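You operate a simulated robot arm through the tools that you are given. There is no shell and no other tool. Be economical: measure what you need, move in short steps, check, and stop when the job is done.

Carry out the task below with a simulated robot arm. There is one attempt and no reset: what you move stays moved.

## Task
Make a badge from the print on the green puck.
Fine: press it in the print cup, then onto the white puck in the magnet cup; leave both cups as they are then, and the other pucks.

It is judged by the outcome, as a careful person would: the job done as asked, and still so three seconds after it is handed in. It fails if anything else is knocked over, pushed out of place, dropped, spilled or broken.

## Robot
A 6-joint arm with a two-finger parallel gripper, fixed in place. Base frame: the origin is at the foot of the arm, x ahead of it, y to its left, z up; the work surface is at about z = 84. Readings come in cm, rad, newtons and seconds.
With the tool pointing down near the work surface it reaches from about 26 to 68 cm from the base axis. Its first joint turns from -1.152 to 1.152 rad. Payload 2.9 kg.
The TCP is the grasp point between the finger pads, 3 cm short of the fingertips. In the tool frame z runs along the fingers and y along their closing line. Largest opening 11 cm; finger width 2, thickness 1; the body of the gripper, 4.8 by 11.2 cm, starts 5.5 cm behind the TCP.
Orientation is that of the tool frame in the base frame, as a unit quaternion [w, x, y, z]. With the fingers straight down and closing along the base's y, the tool's x points along the base's -x, its y along +y and its z along -z.

## Interface
- The arm moves only by the tool nudge_tool. Its argument "targets" is a list of rows, each a list of 3 entries, a list of its own where there are three numbers: the shift along the tool's x, y, z in units of 300 mm (1.0 is 300 mm), then the turn, a rotation vector about the tool's x, y, z in units of 90 degrees (1.0 is 90 degrees), then the finger opening in cm, from 0 to 11. In form: [[[dx, dy, dz], [rx, ry, rz], gripper], ...]. A call has 1 to 12 rows; each row is the pose to reach, as a shift and turn from the pose commanded when the call began, along the tool's axes at that moment. A call with a number of a shift or a turn outside -1 to 1 is refused whole. Each row takes 0.2 s and may step no farther than 5 cm and 0.15 rad from the row before; otherwise, or with a gripper value out of range, the whole call is refused. A pose out of reach is approached as far as the arm can. The call stops where the force on the tool passes 40 N (or 10 N more than at its start, if that is more) or the arm is blocked; 0.2 s more then pass. Each finger travels about 10.8 cm/s and halts on what it meets, pressing with about 45 N; the grip force reading is that of the motor and also rises with nothing between the fingers. The clock runs only during rows and for 0.2 s after the last one: add rows that repeat a pose to give the fingers time. It gives the time, the measured TCP pose, the force on the tool (base axes), the opening and the grip force at its end, in the units of the frame above (readings bear some noise), with the torque about the TCP (base axes, N m) and any sound that the robot's microphone picked up.
- Cameras (640 x 400 px; columns grow to the right, rows downward): "scene" is fixed at [7.58, 43.04, 139.25]; the picture's right is [-0.78, -0.63, 0.00], its down [-0.30, 0.37, -0.88] and it looks along [0.55, -0.69, -0.47] (base axes); focal length 309 px, centre (320, 200). "wrist" rides on the gripper at [7.2, 1.7, -10.3] in the tool frame; the picture's right is [-0.23, 0.97, 0.00], its down [-0.76, -0.18, -0.62] and it looks along [-0.61, -0.14, 0.78] (tool axes); focal length 222 px, centre (320, 200). There is no depth. A picture from a camera that has moved, and an enlarged one, comes with that camera's place and axes in the base frame and with its lens.
- snapshot(camera): a new picture of that camera. No time passes.
- enlarge(camera, box): a new picture of the part [left, top, right, bottom] of that camera's present view, enlarged. No time passes.
- sign_off(): hands the job in; it is judged then, once.

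Go step by step. Nothing tells you positions but the pictures and the camera data: compare them with the known pose of the tool, close in by small moves and look again before you grip or let go. The budget is 120 turns and 76 pictures, counting those below and the enlarged ones. Unless the task says otherwise, let go and move clear before handing in, and close with one line.

The tools are called after "Call:" as a command line: name --argument value ..., lists and objects as JSON in quotes. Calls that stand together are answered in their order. nudge_tool: Moves the arm, as the interface text tells. Its arguments: {"type":"object","properties":{"targets":{"type":"array","items":{"type":"array"}}},"required":["targets"]} The other tools are called the same way: snapshot (camera) takes a picture; enlarge (camera, box) takes an enlarged picture of a part of a camera's view; sign_off () hands the job in.

At the start:

```text
time_s: 0.0
eef_pos: [37.06, 11.12, 127.35]
tcp_rot: [0.001, -0.002, 1.0, 0.002]
ft_force: [0.4, -0.2, -0.6]
ft_torque: [0.0, -0.01, 0.0]
width: 11.03
grip_force: 0.1
```

scene: 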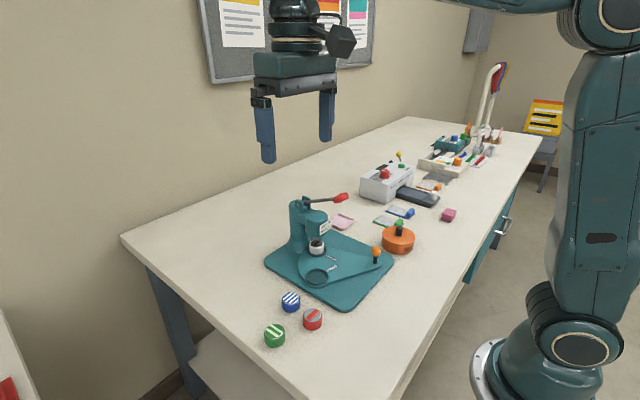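
wrist: 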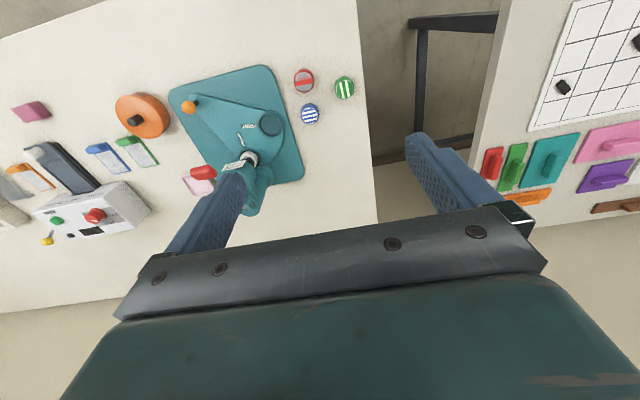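

I see a badge press on a teal base with a red-tipped lever, a swing plate with an orange knob, and three pucks (green, blue, red) in front. I'll take closer looks first.

Call:
enlarge --camera "scene" --box '[240, 180, 420, 360]'

Call:
enlarge --camera "wrist" --box '[80, 50, 380, 230]'

```text
2.22 times, centred on (330, 270) of scene
camera zoom: at [7.58, 43.04, 139.25], right [-0.78, -0.63, 0.0], down [-0.3, 0.37, -0.88], along [0.55, -0.69, -0.47], focal length 687 px, centre (298, 44)
```

zoom: 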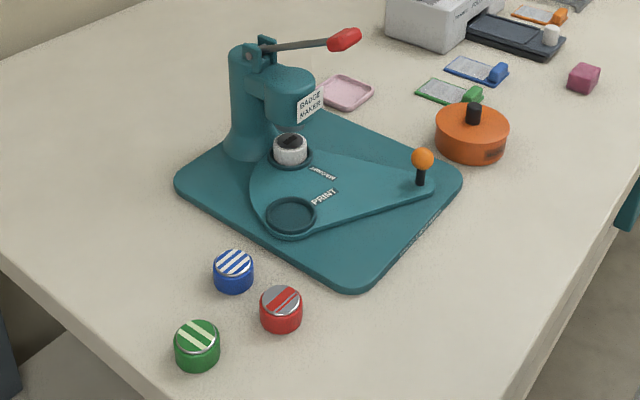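

```text
2.13 times, centred on (230, 140) of wrist
camera zoom: at [29.92, 12.82, 137.74], right [0.23, 0.97, 0.0], down [0.76, -0.18, 0.62], along [0.61, -0.14, -0.78], focal length 474 px, centre (512, 328)
```

zoom: 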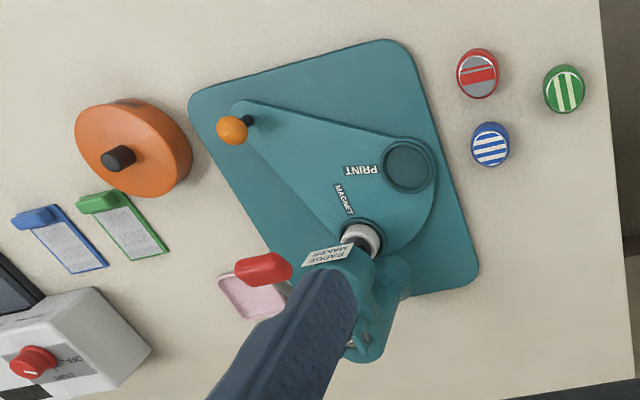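

Estimates so far: the green puck is near (41.3, 15.6), the print cup near (45.3, -2.6), the magnet cup near (51.6, -10.3) and the orange knob near (36.8, -16.8). I'll move the wrist camera over the press to work out how the mechanism swings.

Call:
nudge_tool --targets '[[[0.042, -0.133, 0.067], [0, 0, 0], 11], [[0.084, -0.267, 0.133], [0, 0, 0], 11], [[0.125, -0.4, 0.2], [0, 0, 0], 11], [[0.167, -0.533, 0.267], [0, 0, 0], 11]]'

Call:
snapshot --camera "wrist"

```text
time_s: 1.0
eef_pos: [32.17, -4.73, 119.49]
tcp_rot: [0.0, -0.001, 1.0, 0.001]
ft_force: [-0.4, 0.4, 0.2]
ft_torque: [-0.03, 0.03, -0.02]
width: 11.01
grip_force: 0.1
```

```text
71 pictures are left
camera wrist: at [24.91, -3.18, 129.74], right [0.23, 0.97, 0.0], down [0.76, -0.18, 0.62], along [0.61, -0.14, -0.78], focal length 222 px, centre (320, 200)
```

wrist: 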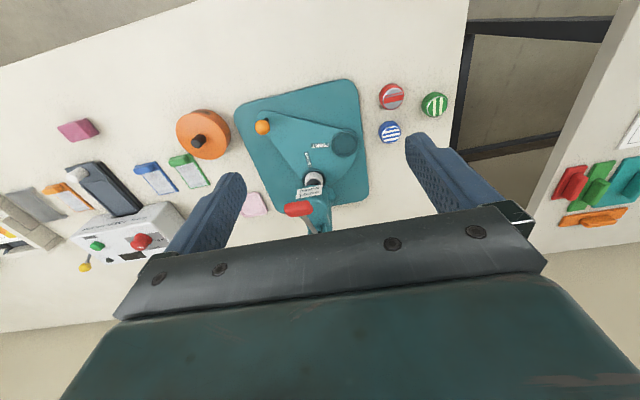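

Call:
enlarge --camera "wrist" --box '[225, 70, 385, 240]'

Call:
enlarge --camera "scene" --box '[260, 185, 400, 315]'

```text
2.35 times, centred on (305, 155) of wrist
camera zoom: at [24.91, -3.18, 129.74], right [0.23, 0.97, 0.0], down [0.76, -0.18, 0.62], along [0.61, -0.14, -0.78], focal length 523 px, centre (355, 306)
```

zoom: 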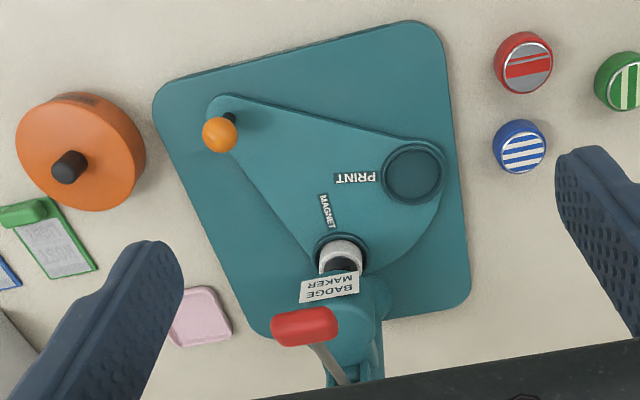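

```text
3.08 times, centred on (330, 250) of scene
camera zoom: at [7.58, 43.04, 139.25], right [-0.78, -0.63, 0.0], down [-0.3, 0.37, -0.88], along [0.55, -0.69, -0.47], focal length 951 px, centre (289, 46)
```

zoom: 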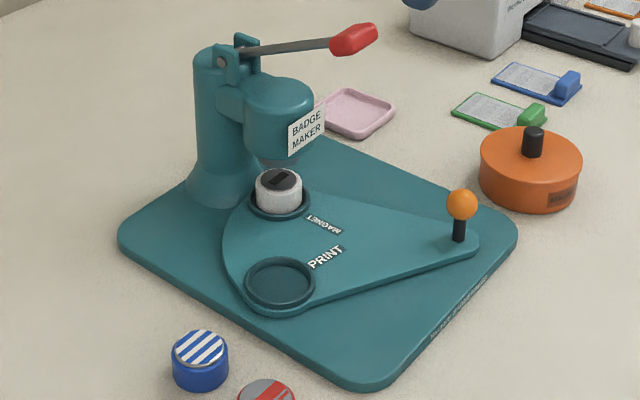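

The plate pivots near (44.8, -9.8), in line with the head and column. The print and magnet cups sit 90° apart, and the knob swings the plate. Next I go above the green puck, rotated 49° so the hand will later clear the press head.

Call:
nudge_tool --targets '[[[-0.043, 0.097, 0.071], [0, 0, 0.0786], 9], [[-0.086, 0.193, 0.143], [0, 0, 0.157], 9], [[-0.129, 0.29, 0.214], [0, 0, 0.236], 9], [[-0.171, 0.387, 0.286], [0, 0, 0.314], 9], [[-0.214, 0.484, 0.357], [0, 0, 0.393], 9], [[-0.257, 0.58, 0.428], [0, 0, 0.471], 9], [[-0.3, 0.677, 0.5], [0, 0, 0.55], 9]]'

Call:
snapshot --camera "wrist"

Call:
snapshot --camera "scene"

```text
time_s: 2.6
eef_pos: [41.12, 15.82, 104.47]
tcp_rot: [0.0, 0.419, 0.908, 0.001]
ft_force: [-1.3, 0.1, 0.3]
ft_torque: [-0.02, 0.0, -0.03]
width: 9.01
grip_force: 0.1
```

```text
68 pictures are left
camera wrist: at [37.82, 22.28, 114.69], right [0.89, 0.46, 0.0], down [0.36, -0.7, 0.62], along [0.29, -0.55, -0.78], focal length 222 px, centre (320, 200)
```

wrist: 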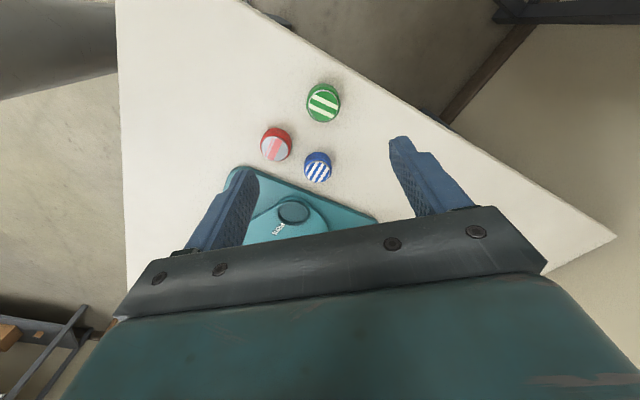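

```text
67 pictures are left
```

scene: 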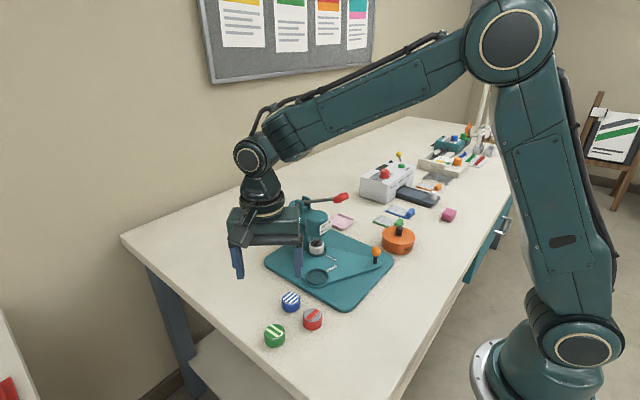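

The green puck's top centre is at about (41.6, 15.8). I'll lower to look closer before gripping.

Call:
nudge_tool --targets '[[[-0.009, 0.01, 0.15], [0, 0, 0], 8], [[-0.009, 0.01, 0.3], [0, 0, 0], 8], [[-0.009, 0.01, 0.3], [0, 0, 0], 8]]'

Call:
snapshot --camera "wrist"

Call:
enlarge --camera "scene" --box '[220, 250, 340, 360]'

```text
time_s: 3.4
eef_pos: [41.62, 15.69, 95.48]
tcp_rot: [0.0, 0.419, 0.908, 0.001]
ft_force: [0.2, -0.1, 0.8]
ft_torque: [0.02, 0.02, -0.01]
width: 8.0
grip_force: 0.0
```

```text
66 pictures are left
camera wrist: at [38.16, 22.25, 105.74], right [0.89, 0.46, 0.0], down [0.36, -0.69, 0.62], along [0.29, -0.55, -0.78], focal length 222 px, centre (320, 200)
```

wrist: 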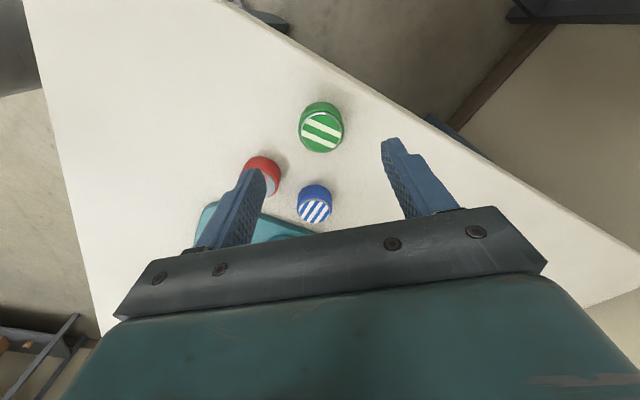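

```text
3.64 times, centred on (280, 305) of scene
camera zoom: at [7.58, 43.04, 139.25], right [-0.78, -0.63, 0.0], down [-0.3, 0.37, -0.88], along [0.55, -0.69, -0.47], focal length 1124 px, centre (466, -182)
```

zoom: 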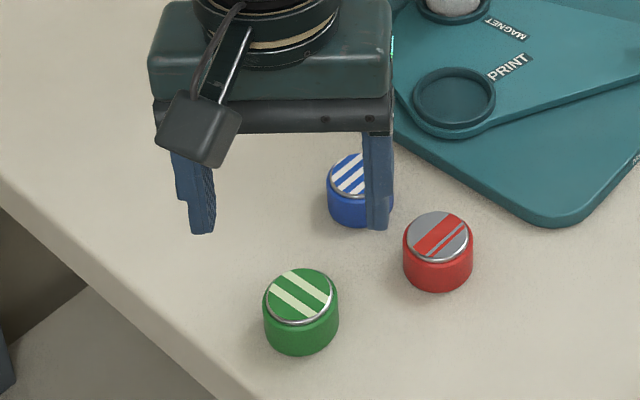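

The puck is at (41.95, 15.6) and about 2.1 cm tall. I'll descend so the fingertips sit about 1 cm above the table, then close.

Call:
nudge_tool --targets '[[[-0.01, 0.006, 0.125], [0, 0, 0], 8], [[-0.01, 0.006, 0.249], [0, 0, 0], 8], [[-0.01, 0.006, 0.249], [0, 0, 0], 8], [[-0.01, 0.006, 0.249], [0, 0, 0], 4], [[-0.01, 0.006, 0.249], [0, 0, 0], 2.5], [[-0.01, 0.006, 0.249], [0, 0, 0], 2.5], [[-0.01, 0.006, 0.249], [0, 0, 0], 2.5]]'

Call:
enlarge --camera "scene" --box '[220, 250, 340, 360]'

Call:
snapshot --camera "wrist"

```text
time_s: 5.0
eef_pos: [41.88, 15.41, 88.01]
tcp_rot: [0.0, 0.417, 0.909, -0.001]
ft_force: [1.0, -0.7, -0.3]
ft_torque: [-0.03, -0.01, 0.03]
width: 3.91
grip_force: 44.9
```

```text
3.64 times, centred on (280, 305) of scene
camera zoom: at [7.58, 43.04, 139.24], right [-0.78, -0.63, 0.0], down [-0.3, 0.37, -0.88], along [0.55, -0.69, -0.47], focal length 1124 px, centre (466, -182)
```

zoom: 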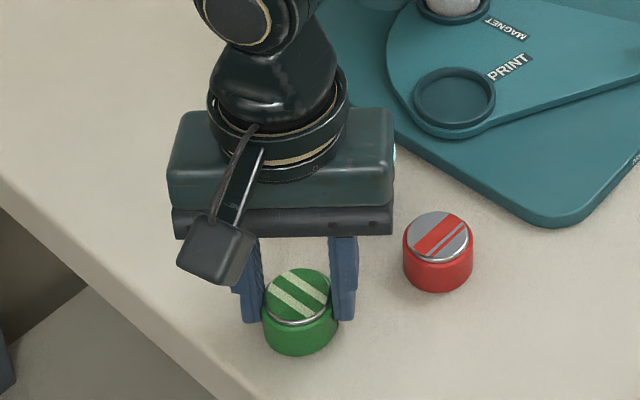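

```text
63 pictures are left
camera wrist: at [38.52, 22.03, 98.28], right [0.89, 0.46, 0.0], down [0.36, -0.69, 0.62], along [0.29, -0.55, -0.78], focal length 222 px, centre (320, 200)
```

wrist: 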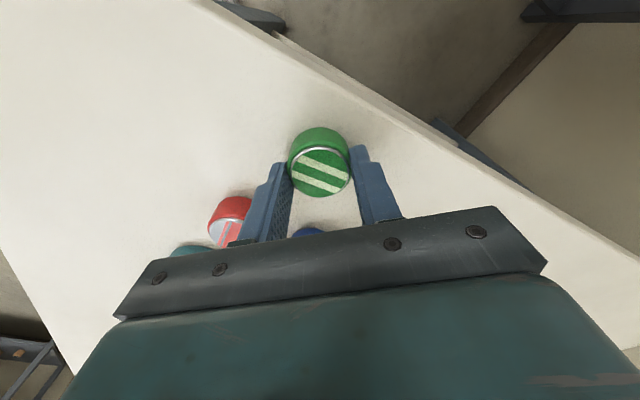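

The grip is good at 3.9 cm. I'll lift and carry the puck to hover over the print cup.

Call:
nudge_tool --targets '[[[0, 0, -0.15], [0, 0, 0], 2.5], [[0, 0, -0.3], [0, 0, 0], 2.5], [[-0.131, -0.075, -0.3], [0, 0, 0], 2.5], [[-0.262, -0.15, -0.3], [0, 0, 0], 2.5], [[-0.392, -0.226, -0.3], [0, 0, 0], 2.5], [[-0.523, -0.301, -0.3], [0, 0, 0], 2.5], [[-0.523, -0.301, -0.3], [0, 0, 0], 2.5]]'

Call:
snapshot --camera "wrist"

Call:
enlarge --camera "scene" --box '[250, 180, 400, 310]'

```text
time_s: 6.6
eef_pos: [45.38, -2.29, 97.07]
tcp_rot: [0.0, 0.418, 0.908, 0.001]
ft_force: [-0.7, 0.9, 0.0]
ft_torque: [-0.02, 0.03, -0.01]
width: 3.89
grip_force: 45.0
```

```text
62 pictures are left
camera wrist: at [41.86, 4.19, 107.22], right [0.89, 0.46, 0.0], down [0.36, -0.69, 0.62], along [0.29, -0.55, -0.78], focal length 222 px, centre (320, 200)
```

wrist: 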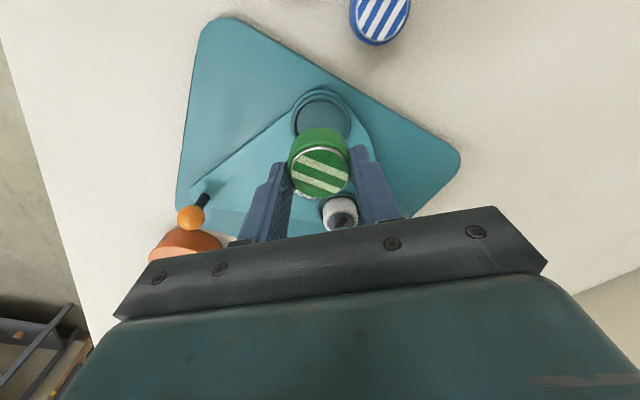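

```text
3.08 times, centred on (325, 245) of scene
camera zoom: at [7.59, 43.04, 139.25], right [-0.78, -0.63, 0.0], down [-0.3, 0.37, -0.88], along [0.55, -0.69, -0.47], focal length 951 px, centre (305, 62)
```

zoom: 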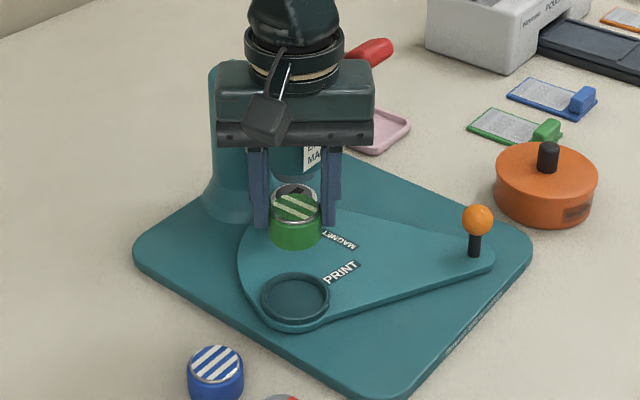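

The cup is visible just behind the held puck. I'll enlarge the view for a precise centre.

Call:
enlarge --camera "wrist" --box '[240, 70, 400, 230]'

```text
2.50 times, centred on (320, 150) of wrist
camera zoom: at [41.86, 4.19, 107.22], right [0.89, 0.46, 0.0], down [0.36, -0.69, 0.62], along [0.29, -0.55, -0.78], focal length 555 px, centre (320, 325)
```

zoom: 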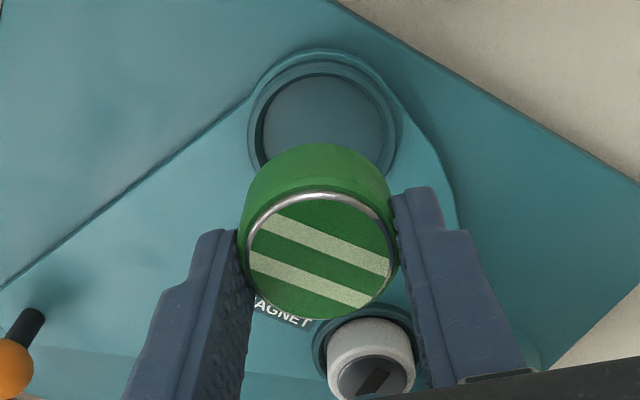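

The cup centre is (45.5, -2.3) and the held puck is at (45.3, -2.3). I'll shift 0.2 cm and lower to just above the cup floor.

Call:
nudge_tool --targets '[[[-0.004, 0.005, 0.11], [0, 0, 0], 2.5], [[-0.004, 0.005, 0.2], [0, 0, 0], 2.5], [[-0.004, 0.005, 0.2], [0, 0, 0], 2.5]]'

Call:
enlarge --camera "wrist" --box '[240, 70, 400, 230]'

Call:
enlarge --camera "scene" --box '[280, 220, 370, 300]'

```text
time_s: 7.4
eef_pos: [45.47, -2.52, 90.79]
tcp_rot: [0.001, 0.417, 0.909, 0.001]
ft_force: [0.2, -1.3, 0.2]
ft_torque: [-0.01, 0.0, 0.03]
width: 3.89
grip_force: 44.7
```

```text
2.50 times, centred on (320, 150) of wrist
camera zoom: at [42.06, 4.26, 101.13], right [0.89, 0.46, 0.0], down [0.36, -0.69, 0.62], along [0.29, -0.55, -0.78], focal length 555 px, centre (320, 325)
```

zoom: 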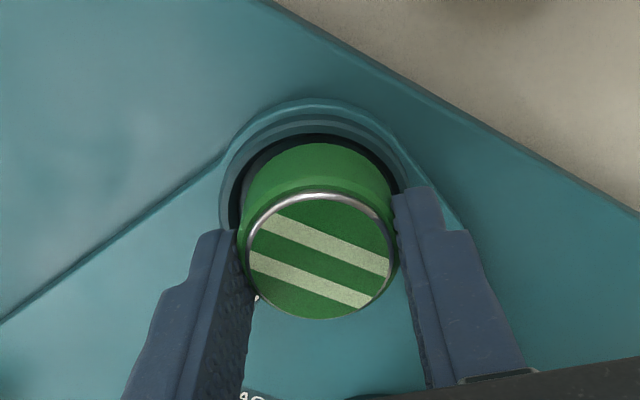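

```text
5.00 times, centred on (325, 260) of scene
camera zoom: at [7.58, 43.04, 139.25], right [-0.78, -0.63, 0.0], down [-0.3, 0.37, -0.88], along [0.55, -0.69, -0.47], focal length 1545 px, centre (295, -100)
```

zoom: 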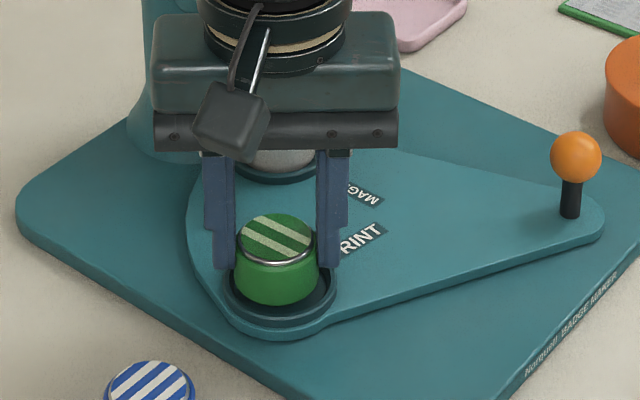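

The puck is concentric with the cup. I'll lower in small steps and watch the force.

Call:
nudge_tool --targets '[[[0, 0, 0.01], [0, 0, 0], 2.5], [[0, 0, 0.02], [0, 0, 0], 2.5], [[0, 0, 0.03], [0, 0, 0], 2.5]]'

```text
time_s: 8.2
eef_pos: [45.43, -2.44, 90.02]
tcp_rot: [0.0, 0.419, 0.908, -0.001]
ft_force: [1.2, -3.4, 0.8]
ft_torque: [-0.12, -0.05, -0.01]
width: 3.89
grip_force: 44.9
```

No clear contact from below yet, so I continue down.

Call:
nudge_tool --targets '[[[0, 0, 0.006], [0, 0, 0], 2.5], [[0, 0, 0.012], [0, 0, 0], 2.5]]'

Call:
enlarge --camera "scene" --box '[280, 220, 370, 300]'

Call:
enlarge --camera "wrist" --box '[240, 70, 400, 230]'

```text
time_s: 8.8
eef_pos: [45.48, -2.48, 89.94]
tcp_rot: [0.003, 0.419, 0.908, 0.001]
ft_force: [-3.6, -5.9, 38.0]
ft_torque: [-0.06, 0.28, -0.07]
width: 3.92
grip_force: 44.9
```

```text
5.00 times, centred on (325, 260) of scene
camera zoom: at [7.52, 43.03, 139.25], right [-0.78, -0.63, 0.0], down [-0.3, 0.37, -0.88], along [0.56, -0.69, -0.47], focal length 1545 px, centre (295, -100)
```

zoom: 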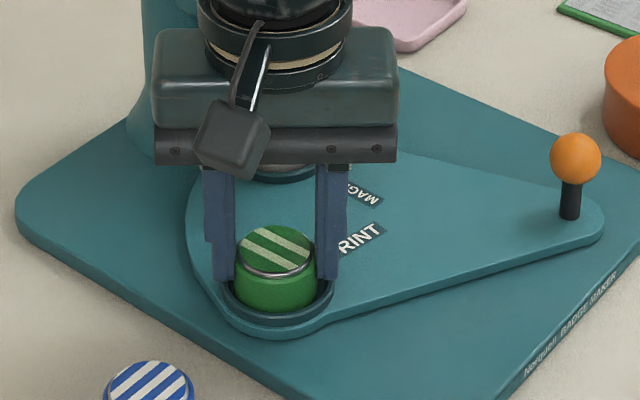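

```text
2.50 times, centred on (320, 150) of wrist
camera zoom: at [42.09, 4.17, 100.21], right [0.89, 0.46, 0.01], down [0.35, -0.69, 0.63], along [0.29, -0.55, -0.78], focal length 555 px, centre (320, 325)
```

zoom: 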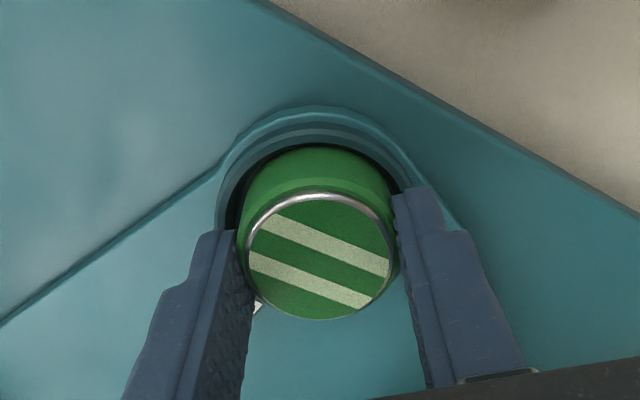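

There is contact at z ≈ 89.95. I'll relax upward 0.15 cm and open gently, then look.

Call:
nudge_tool --targets '[[[0, 0, -0.015], [0, 0, 0], 2.5], [[0, 0, -0.015], [0, 0, 0], 4.5], [[0, 0, -0.015], [0, 0, 0], 5.5], [[0, 0, -0.015], [0, 0, 0], 5.5]]'

Call:
enlarge --camera "scene" --box '[280, 220, 370, 300]'

Call:
enlarge --camera "wrist" --box '[240, 70, 400, 230]'

```text
time_s: 9.8
eef_pos: [45.24, -2.34, 90.04]
tcp_rot: [-0.001, 0.417, 0.909, 0.0]
ft_force: [0.1, 0.7, -0.1]
ft_torque: [0.03, -0.03, 0.01]
width: 5.51
grip_force: 0.0
```

```text
5.00 times, centred on (325, 260) of scene
camera zoom: at [7.58, 43.04, 139.25], right [-0.78, -0.63, 0.0], down [-0.3, 0.37, -0.88], along [0.55, -0.69, -0.47], focal length 1545 px, centre (295, -100)
```

zoom: 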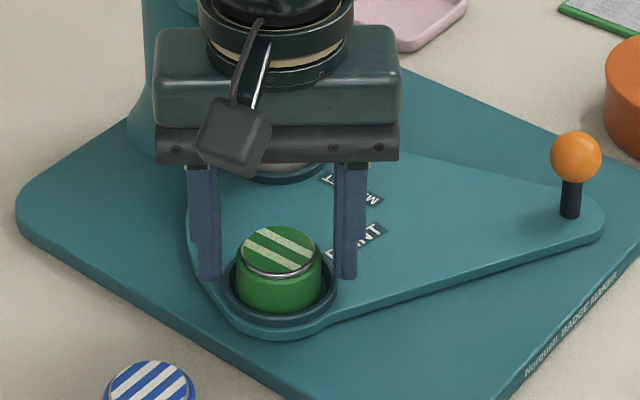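

```text
2.50 times, centred on (320, 150) of wrist
camera zoom: at [41.98, 4.24, 100.4], right [0.89, 0.46, 0.0], down [0.36, -0.69, 0.62], along [0.29, -0.55, -0.78], focal length 555 px, centre (320, 325)
```

zoom: 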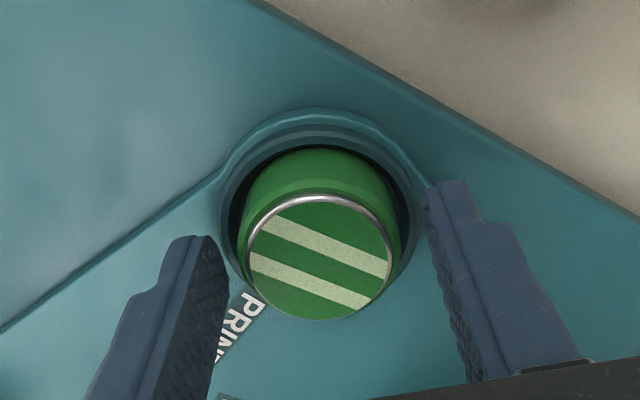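

The puck is seated in the print cup. I'll lift straight up, back away from the press, turn back to the plain orientation and look at the knob and lever.

Call:
nudge_tool --targets '[[[0, 0, -0.15], [0, 0, 0], 5.5], [[0, 0, -0.3], [0, 0, 0], 5.5], [[0, 0, -0.45], [0, 0, 0], 5.5], [[0.087, -0.1, -0.45], [0, 0, -0.09], 5.5], [[0.173, -0.2, -0.45], [0, 0, -0.18], 5.5], [[0.26, -0.304, -0.45], [0, 0, -0.275], 5.5], [[0.19, -0.362, -0.45], [0, 0, -0.365], 5.5], [[0.12, -0.42, -0.45], [0, 0, -0.457], 5.5], [[0.057, -0.477, -0.45], [0, 0, -0.547], 5.5]]'

Call:
snapshot --camera "wrist"

Call:
enlarge --camera "scene" --box '[260, 180, 420, 310]'

```text
time_s: 11.8
eef_pos: [33.48, -10.44, 103.62]
tcp_rot: [0.001, 0.001, 1.0, 0.002]
ft_force: [0.0, 0.2, -0.1]
ft_torque: [-0.02, -0.02, -0.03]
width: 5.49
grip_force: 0.0
```

```text
53 pictures are left
camera wrist: at [26.17, -8.67, 113.92], right [0.23, 0.97, 0.0], down [0.76, -0.18, 0.62], along [0.61, -0.14, -0.78], focal length 222 px, centre (320, 200)
```

wrist: 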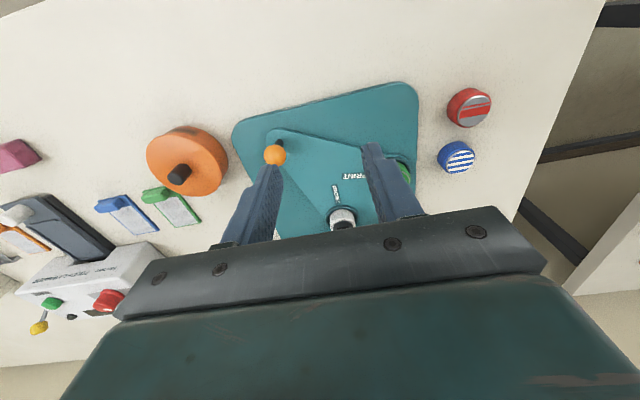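

```text
3.08 times, centred on (340, 245) of scene
camera zoom: at [7.58, 43.04, 139.25], right [-0.78, -0.63, 0.0], down [-0.3, 0.37, -0.88], along [0.55, -0.69, -0.47], focal length 951 px, centre (258, 62)
```

zoom: 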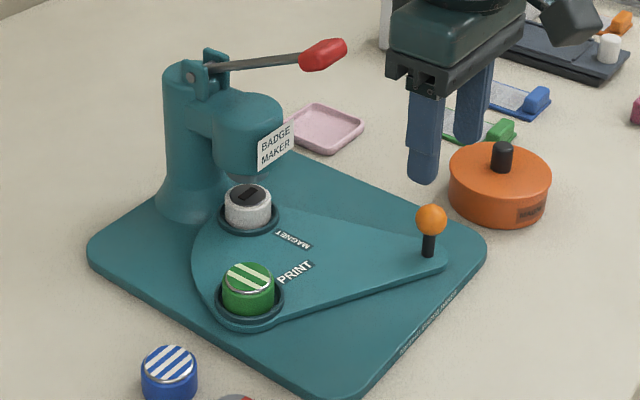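

The green puck sits in the print cup and the knob ball is at about (37.1, -16.7, 89.6). I'll hover over the knob with the fingers along y.

Call:
nudge_tool --targets '[[[-0.06, -0.105, 0], [0, 0, 0], 5.5], [[-0.12, -0.209, 0.07], [0, 0, 0], 5.5], [[-0.12, -0.209, 0.22], [0, 0, 0], 5.5], [[-0.12, -0.209, 0.22], [0, 0, 0], 5.5]]'

Call:
snapshot --camera "wrist"

Call:
enlarge --camera "scene" --box '[300, 180, 420, 280]'

```text
time_s: 12.8
eef_pos: [36.88, -16.87, 96.96]
tcp_rot: [0.0, 0.001, 1.0, 0.0]
ft_force: [1.0, 0.1, 0.6]
ft_torque: [-0.02, -0.02, -0.02]
width: 5.5
grip_force: 0.1
```

```text
51 pictures are left
camera wrist: at [29.82, -15.04, 107.31], right [0.23, 0.97, 0.0], down [0.76, -0.18, 0.62], along [0.61, -0.14, -0.78], focal length 222 px, centre (320, 200)
```

wrist: 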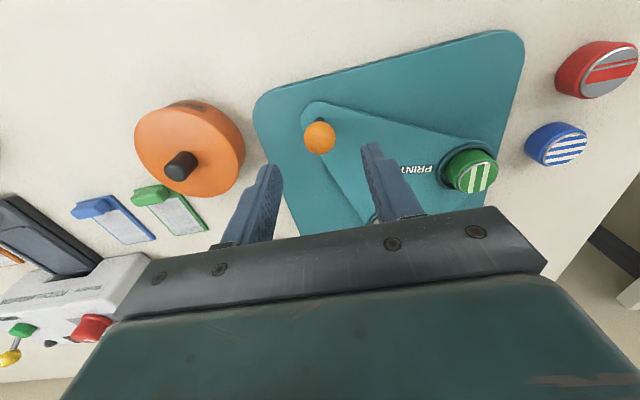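

```text
4.00 times, centred on (360, 230) of scene
camera zoom: at [7.58, 43.04, 139.25], right [-0.78, -0.63, 0.0], down [-0.3, 0.37, -0.88], along [0.55, -0.69, -0.47], focal length 1236 px, centre (160, 80)
```

zoom: 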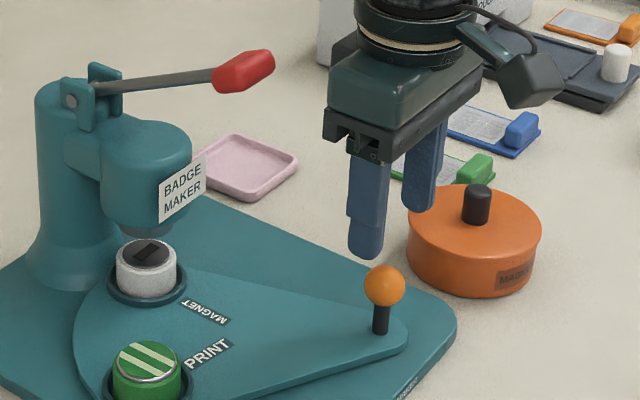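

The knob is at (37.1, -16.8). I'll descend and close on the ball.

Call:
nudge_tool --targets '[[[-0.008, 0.003, 0.11], [0, 0, 0], 5.5], [[-0.008, 0.003, 0.22], [0, 0, 0], 5.5], [[-0.008, 0.003, 0.22], [0, 0, 0], 5.5], [[-0.008, 0.003, 0.22], [0, 0, 0], 3], [[-0.008, 0.003, 0.22], [0, 0, 0], 1.8], [[-0.008, 0.003, 0.22], [0, 0, 0], 1.8]]'

Call:
snapshot --camera "wrist"

```text
time_s: 14.2
eef_pos: [37.16, -16.64, 90.38]
tcp_rot: [-0.001, 0.003, 1.0, 0.0]
ft_force: [-3.4, -6.7, -4.6]
ft_torque: [-0.16, -0.24, -0.2]
width: 2.6
grip_force: 44.5
```

```text
49 pictures are left
camera wrist: at [29.97, -14.91, 100.68], right [0.23, 0.97, 0.0], down [0.76, -0.18, 0.62], along [0.61, -0.14, -0.78], focal length 222 px, centre (320, 200)
```

wrist: 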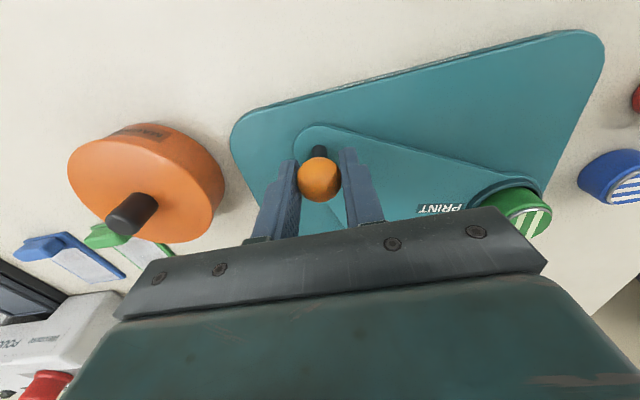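

The ball is gripped. I'll swing a first 10° along the estimated arc to test the pivot.

Call:
nudge_tool --targets '[[[0.0203, 0.023, 0], [0, 0, 0], 1.8], [[0.0387, 0.0477, 0], [0, 0, 0], 1.8], [[0.0387, 0.0477, 0], [0, 0, 0], 1.8]]'

Call:
enlarge --camera "scene" --box '[260, 180, 420, 310]'

```text
time_s: 15.0
eef_pos: [35.94, -15.11, 90.5]
tcp_rot: [-0.001, 0.002, 1.0, 0.0]
ft_force: [-2.2, -5.5, -12.2]
ft_torque: [-0.13, 0.07, -0.31]
width: 2.62
grip_force: 44.7
```

```text
3.08 times, centred on (340, 245) of scene
camera zoom: at [7.59, 43.02, 139.25], right [-0.78, -0.63, 0.0], down [-0.3, 0.37, -0.88], along [0.55, -0.69, -0.47], focal length 951 px, centre (258, 62)
```

zoom: 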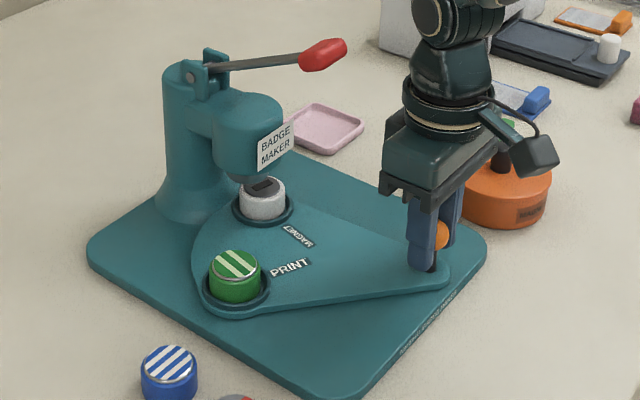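

The plate swings as predicted. I'll continue to about the midpoint.

Call:
nudge_tool --targets '[[[0.016, 0.026, 0], [0, 0, 0], 1.8], [[0.0297, 0.0533, 0], [0, 0, 0], 1.8], [[0.041, 0.0817, 0], [0, 0, 0], 1.8], [[0.0497, 0.111, 0], [0, 0, 0], 1.8], [[0.0557, 0.141, 0], [0, 0, 0], 1.8], [[0.059, 0.1713, 0], [0, 0, 0], 1.8], [[0.06, 0.2017, 0], [0, 0, 0], 1.8], [[0.06, 0.2017, 0], [0, 0, 0], 1.8]]'

Call:
enlarge --camera "scene" --box '[260, 180, 420, 310]'

```text
time_s: 16.8
eef_pos: [34.34, -8.96, 90.51]
tcp_rot: [0.001, 0.001, 1.0, 0.001]
ft_force: [12.2, -5.7, -14.1]
ft_torque: [-0.05, 0.31, -0.31]
width: 2.64
grip_force: 44.1
```

```text
3.08 times, centred on (340, 245) of scene
camera zoom: at [7.63, 43.02, 139.25], right [-0.78, -0.63, 0.0], down [-0.3, 0.37, -0.88], along [0.55, -0.69, -0.47], focal length 951 px, centre (258, 62)
```

zoom: 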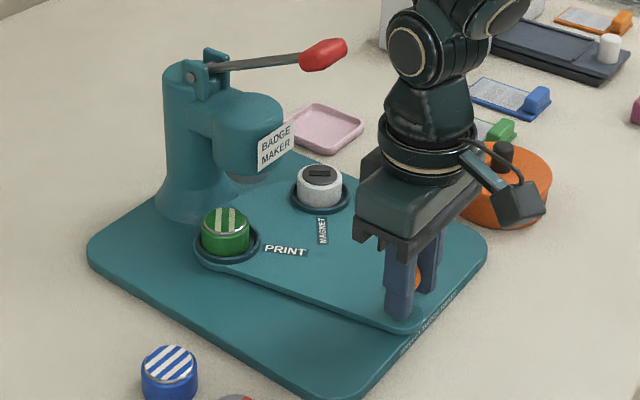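

Halfway. There's a slight inward pull, so I'll shrink the radius a little and continue to about 10° short of the end.

Call:
nudge_tool --targets '[[[-0.0093, 0.03, 0], [0, 0, 0], 1.8], [[-0.0137, 0.0597, 0], [0, 0, 0], 1.8], [[-0.0207, 0.0887, 0], [0, 0, 0], 1.8], [[-0.03, 0.117, 0], [0, 0, 0], 1.8], [[-0.042, 0.1447, 0], [0, 0, 0], 1.8], [[-0.0563, 0.1707, 0], [0, 0, 0], 1.8], [[-0.073, 0.1957, 0], [0, 0, 0], 1.8], [[-0.073, 0.1957, 0], [0, 0, 0], 1.8]]'

Call:
enlarge --camera "scene" --box '[260, 180, 420, 310]'

```text
time_s: 18.1
eef_pos: [34.8, -4.25, 90.23]
tcp_rot: [-0.014, 0.002, 1.0, 0.004]
ft_force: [-4.2, 1.4, -0.1]
ft_torque: [0.01, 0.03, -0.02]
width: 1.71
grip_force: 0.1
stopped in row 6: the force on the tool passed its limit at 45 N (the readings are from after the stop); the commanded pose is now the measured one
```

```text
3.08 times, centred on (340, 245) of scene
camera zoom: at [7.57, 43.04, 139.24], right [-0.78, -0.63, 0.0], down [-0.3, 0.37, -0.88], along [0.55, -0.69, -0.47], focal length 951 px, centre (258, 62)
```

zoom: 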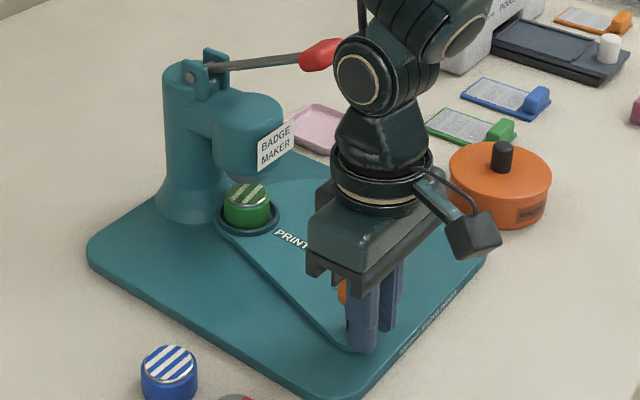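

The ball slipped from the pads, but the print cup looks almost under the head. I'll lift clear and look.

Call:
nudge_tool --targets '[[[0, 0, -0.1], [0, 0, 0], 1.8], [[0, 0, -0.25], [0, 0, 0], 1.8], [[0.05, 0.05, -0.35], [0, 0, 0], 5.5], [[0.05, 0.05, -0.35], [0, 0, 0], 5.5]]'

Call:
snapshot --camera "wrist"

Call:
enlarge --camera "scene" --box '[260, 180, 420, 310]'

```text
time_s: 19.1
eef_pos: [33.6, -2.75, 100.75]
tcp_rot: [-0.013, 0.0, 1.0, 0.004]
ft_force: [0.4, -0.6, -0.2]
ft_torque: [0.03, -0.01, 0.03]
width: 5.49
grip_force: 0.1
```

```text
45 pictures are left
camera wrist: at [26.68, -1.19, 111.23], right [0.23, 0.97, 0.0], down [0.78, -0.18, 0.6], along [0.59, -0.14, -0.8], focal length 222 px, centre (320, 200)
```

wrist: 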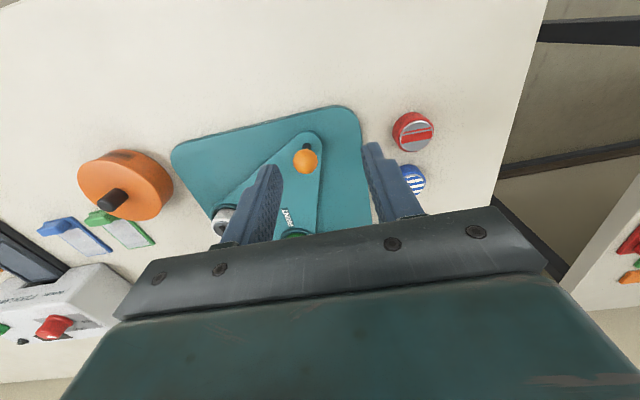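

```text
3.08 times, centred on (340, 245) of scene
camera zoom: at [7.58, 43.04, 139.25], right [-0.78, -0.63, 0.0], down [-0.3, 0.37, -0.88], along [0.55, -0.69, -0.47], focal length 951 px, centre (258, 62)
```

zoom: 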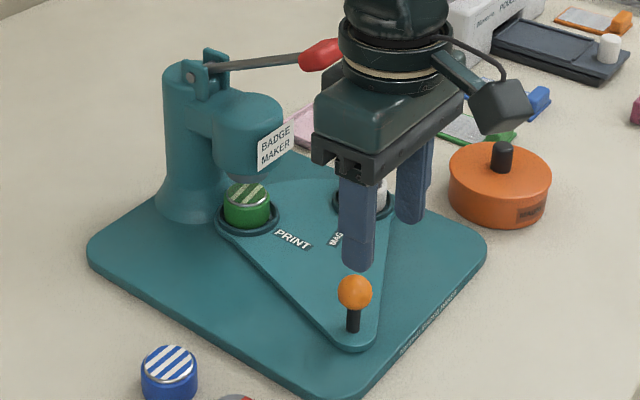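

The plate's true swing is about 72° about (44, -10.6), and the print cup seems to be at its stop. I'll enlarge to check that the green puck is centred under the ram.

Call:
enlarge --camera "scene" --box '[285, 190, 365, 270]'

```text
5.00 times, centred on (325, 230) of scene
camera zoom: at [7.58, 43.04, 139.25], right [-0.78, -0.63, 0.0], down [-0.3, 0.37, -0.88], along [0.55, -0.69, -0.47], focal length 1545 px, centre (295, 50)
```

zoom: 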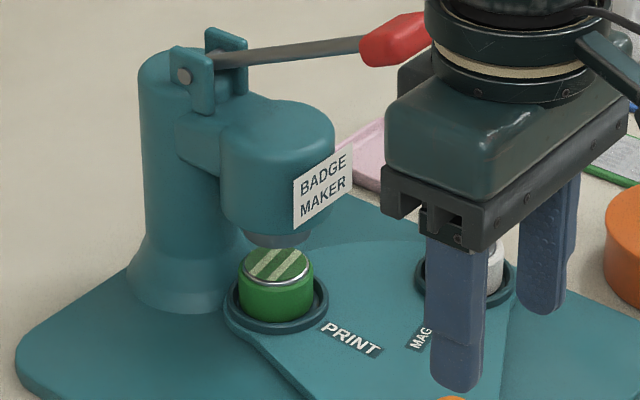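

The print cup lines up with the ram exactly as the magnet cup did before. Now I'll rise and centre the camera on the lever handle to locate it precisely.

Call:
nudge_tool --targets '[[[0, 0, -0.158], [0, -0.006, 0], 8], [[0, 0, -0.316], [0, -0.012, 0], 8], [[0, 0, -0.473], [0, -0.0166, 0], 8], [[-0.049, -0.106, -0.473], [0, -0.0166, 0], 8], [[-0.098, -0.212, -0.473], [0, -0.0166, 0], 8], [[-0.147, -0.317, -0.473], [0, -0.0166, 0], 8], [[-0.147, -0.317, -0.473], [0, -0.0166, 0], 8]]'

Call:
snapshot --camera "wrist"

Call:
enlarge --camera "scene" --box '[270, 160, 390, 270]'

```text
time_s: 20.7
eef_pos: [38.57, -12.48, 114.79]
tcp_rot: [0.0, 0.0, 1.0, 0.004]
ft_force: [-0.7, 0.2, -0.9]
ft_torque: [-0.04, 0.02, -0.02]
width: 8.02
grip_force: 0.0
```

```text
42 pictures are left
camera wrist: at [31.25, -10.86, 125.03], right [0.23, 0.97, 0.01], down [0.76, -0.18, 0.62], along [0.61, -0.14, -0.78], focal length 222 px, centre (320, 200)
```

wrist: 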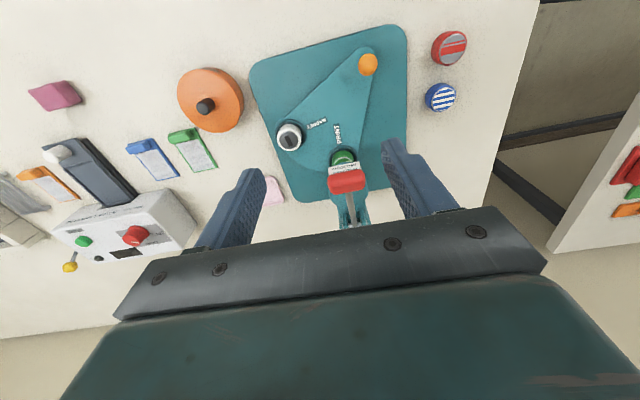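

```text
3.64 times, centred on (330, 215) of scene
camera zoom: at [7.58, 43.04, 139.25], right [-0.78, -0.63, 0.0], down [-0.3, 0.37, -0.88], along [0.55, -0.69, -0.47], focal length 1124 px, centre (284, 146)
```

zoom: 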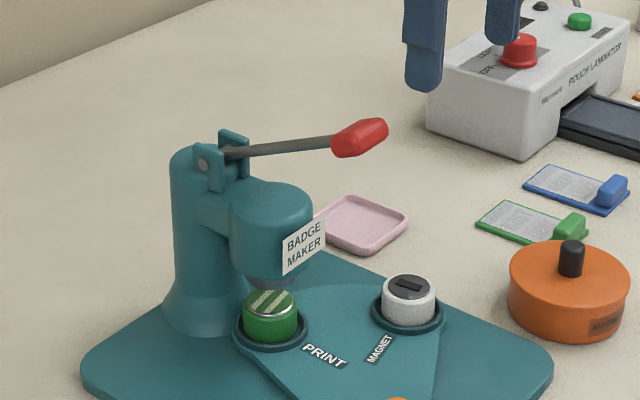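

The lever handle is centred at about (45.0, -11.0, 105.0) and its pivot is at about (57, -11, 99.9). I'll close the fingers and hover just above the handle.

Call:
nudge_tool --targets '[[[-0.1, 0.025, 0], [0, 0, 0], 3], [[-0.205, 0.05, 0], [0, 0, 0], 0], [[-0.205, 0.05, 0.06], [0, 0, 0], 0], [[-0.205, 0.05, 0.12], [0, 0, 0], 0], [[-0.205, 0.05, 0.12], [0, 0, 0], 0]]'

Call:
enlarge --camera "scene" --box '[270, 140, 390, 270]'

Call:
snapshot --camera "wrist"

```text
time_s: 21.9
eef_pos: [44.61, -10.93, 111.2]
tcp_rot: [0.001, 0.0, 1.0, 0.004]
ft_force: [-0.7, -0.5, 0.4]
ft_torque: [-0.01, 0.01, 0.02]
width: 0.0
grip_force: 37.4
```

```text
3.08 times, centred on (330, 205) of scene
camera zoom: at [7.58, 43.04, 139.25], right [-0.78, -0.63, 0.0], down [-0.3, 0.37, -0.88], along [0.55, -0.69, -0.47], focal length 951 px, centre (289, 185)
```

zoom: 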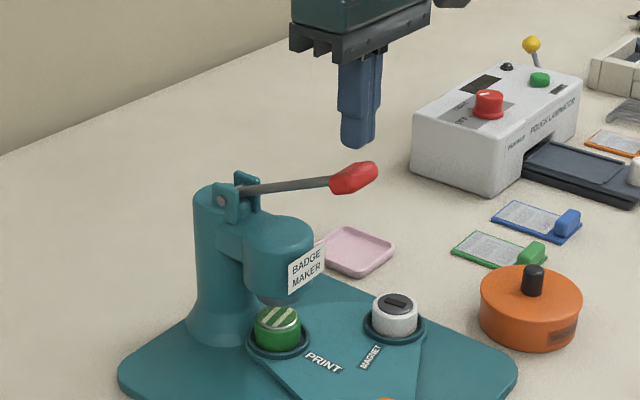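

```text
39 pictures are left
camera wrist: at [37.37, -9.34, 121.5], right [0.23, 0.97, 0.01], down [0.76, -0.18, 0.62], along [0.61, -0.14, -0.78], focal length 222 px, centre (320, 200)
```

wrist: 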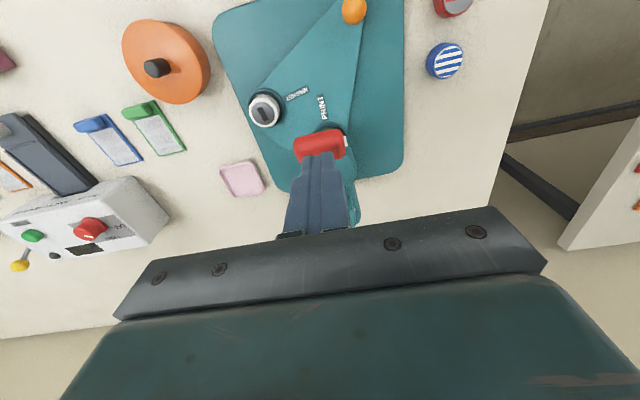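

The fingers are right above the handle. I'll push down in small steps and watch force and sound.

Call:
nudge_tool --targets '[[[0, 0, 0.033], [0, 0, 0], 0], [[0, 0, 0.067], [0, 0, 0], 0], [[0, 0, 0.1], [0, 0, 0], 0], [[0.005, 0, 0.133], [0, 0, 0], 0], [[0.01, 0, 0.167], [0, 0, 0], 0], [[0.012, 0, 0.2], [0, 0, 0], 0]]'

Call:
enlarge --camera "scene" --box '[270, 140, 390, 270]'

```text
time_s: 23.3
eef_pos: [44.2, -10.82, 105.2]
tcp_rot: [0.0, 0.001, 1.0, 0.004]
ft_force: [-1.2, -0.1, 1.4]
ft_torque: [0.0, 0.06, 0.0]
width: 0.01
grip_force: 38.0
```

```text
3.08 times, centred on (330, 205) of scene
camera zoom: at [7.58, 43.04, 139.25], right [-0.78, -0.63, 0.0], down [-0.3, 0.37, -0.88], along [0.55, -0.69, -0.47], focal length 951 px, centre (289, 185)
```

zoom: 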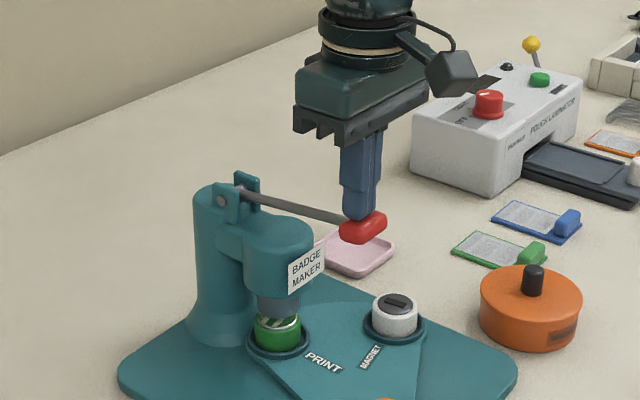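

The ram is coming down onto the puck with little force. I continue.

Call:
nudge_tool --targets '[[[0, 0, 0.02], [0, 0, 0], 0], [[0, 0, 0.04], [0, 0, 0], 0], [[-0.005, 0, 0.06], [0, 0, 0], 0], [[-0.01, 0, 0.08], [0, 0, 0], 0], [[-0.015, 0, 0.1], [0, 0, 0], 0], [[-0.02, 0, 0.12], [0, 0, 0], 0]]'

Call:
enlarge --camera "scene" --box '[270, 140, 390, 270]'

```text
time_s: 24.7
eef_pos: [44.69, -10.79, 101.64]
tcp_rot: [0.0, 0.001, 1.0, 0.003]
ft_force: [-1.2, -1.7, 3.8]
ft_torque: [-0.04, 0.09, -0.01]
width: 0.02
grip_force: 37.9
```

```text
3.08 times, centred on (330, 205) of scene
camera zoom: at [7.57, 43.04, 139.25], right [-0.78, -0.63, 0.0], down [-0.3, 0.37, -0.88], along [0.55, -0.69, -0.47], focal length 951 px, centre (289, 185)
```

zoom: 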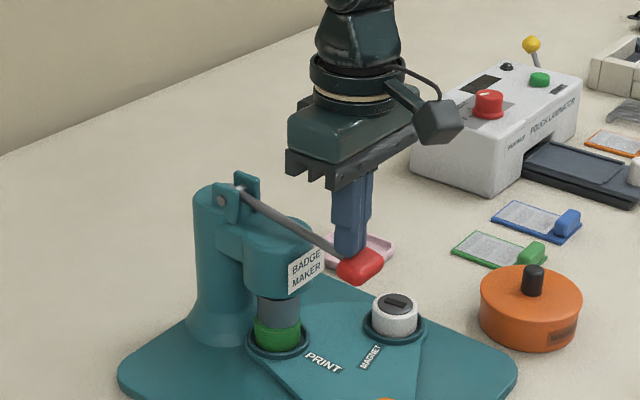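

The ram has reached the puck. I'll keep pressing until it's firm or there's a sound.

Call:
nudge_tool --targets '[[[-0.005, 0, 0.013], [0, 0, 0], 0], [[-0.01, 0, 0.027], [0, 0, 0], 0], [[-0.015, 0, 0.04], [0, 0, 0], 0], [[-0.02, 0, 0.053], [0, 0, 0], 0], [[-0.025, 0, 0.067], [0, 0, 0], 0]]'

Call:
enlarge --camera "scene" --box '[270, 140, 390, 270]'

```text
time_s: 25.4
eef_pos: [45.02, -10.82, 101.36]
tcp_rot: [0.002, 0.0, 1.0, 0.003]
ft_force: [-7.0, 1.7, 13.2]
ft_torque: [0.0, 0.18, -0.03]
width: 0.01
grip_force: 37.4
stopped in row 3: the force on the tool passed its limit at 47 N (the readings are from after the stop); the commanded pose is now the measured one
```

```text
3.08 times, centred on (330, 205) of scene
camera zoom: at [7.54, 43.05, 139.24], right [-0.78, -0.63, 0.0], down [-0.3, 0.37, -0.88], along [0.56, -0.69, -0.47], focal length 951 px, centre (289, 185)
```

zoom: 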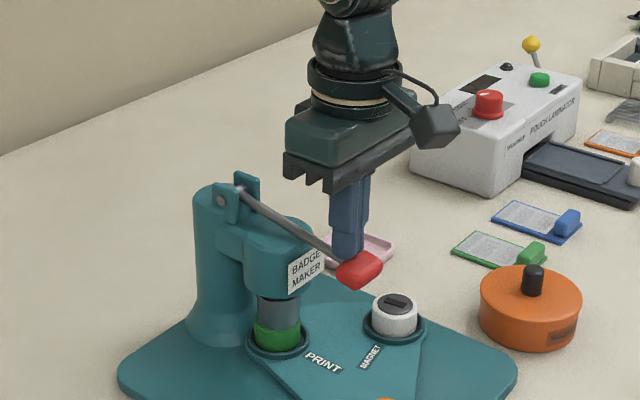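

It hit a hard stop at 47 N. I'll press once more and hold briefly to be sure.

Call:
nudge_tool --targets '[[[0, 0, 0.003], [0, 0, 0], 0], [[0, 0, 0.006], [0, 0, 0], 0], [[0, 0, 0.009], [0, 0, 0], 0], [[0, 0, 0.012], [0, 0, 0], 0], [[0, 0, 0.015], [0, 0, 0], 0], [[0, 0, 0.015], [0, 0, 0], 0]]'

```text
time_s: 26.2
eef_pos: [45.06, -10.74, 101.29]
tcp_rot: [0.004, 0.0, 1.0, 0.004]
ft_force: [-8.2, 1.8, 14.5]
ft_torque: [0.04, 0.23, -0.02]
width: 0.01
grip_force: 37.7
stopped in row 3: the force on the tool passed its limit at 42 N (the readings are from after the stop); the commanded pose is now the measured one
```

The press is firmly bottomed. I'll raise and see whether the lever returns.

Call:
nudge_tool --targets '[[[0.005, 0, -0.1], [0, 0, 0], 0], [[0.01, 0, -0.2], [0, 0, 0], 0], [[0.02, 0, -0.33], [0, 0, 0], 0], [[0.03, 0, -0.42], [0, 0, 0], 0]]'

Call:
enlarge --camera "scene" --box '[270, 160, 390, 270]'

```text
time_s: 27.2
eef_pos: [44.02, -11.0, 113.65]
tcp_rot: [0.003, 0.0, 1.0, 0.004]
ft_force: [-0.3, 0.0, -0.4]
ft_torque: [0.0, -0.02, 0.03]
width: 0.01
grip_force: 37.4
```

```text
3.64 times, centred on (330, 215) of scene
camera zoom: at [7.58, 43.04, 139.25], right [-0.78, -0.63, 0.0], down [-0.3, 0.37, -0.88], along [0.55, -0.69, -0.47], focal length 1124 px, centre (284, 146)
```

zoom: 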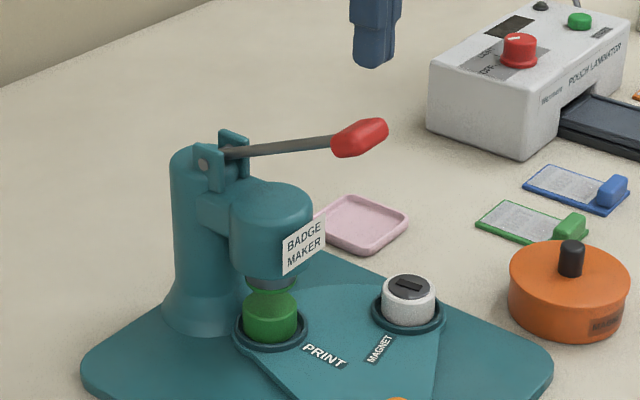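

The lever sprang back, and the print has been lifted off the green puck into the ram. Next I swing back to the magnet cup, starting with a hover above the knob at (37.1, -5.1).

Call:
nudge_tool --targets '[[[0.115, 0.098, 0], [0, 0, 0], 3], [[0.23, 0.197, 0], [0, 0, 0], 5], [[0.23, 0.197, 0.16], [0, 0, 0], 5.5], [[0.23, 0.197, 0.32], [0, 0, 0], 5.5], [[0.23, 0.197, 0.48], [0, 0, 0], 5.5], [[0.23, 0.197, 0.55], [0, 0, 0], 5.5], [[0.23, 0.197, 0.55], [0, 0, 0], 5.5]]'

Call:
snapshot --camera "wrist"

```text
time_s: 28.8
eef_pos: [37.28, -5.01, 97.14]
tcp_rot: [0.003, 0.0, 1.0, 0.003]
ft_force: [0.2, 0.0, -1.6]
ft_torque: [-0.02, -0.02, -0.01]
width: 5.5
grip_force: 0.0
```

```text
34 pictures are left
camera wrist: at [30.01, -3.34, 107.42], right [0.23, 0.97, 0.01], down [0.76, -0.18, 0.63], along [0.61, -0.14, -0.78], focal length 222 px, centre (320, 200)
```

wrist: 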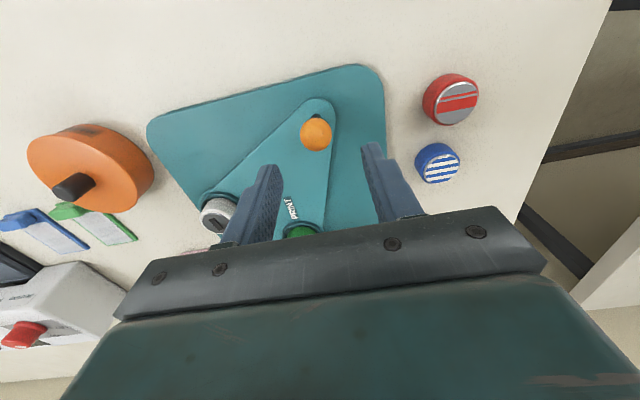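

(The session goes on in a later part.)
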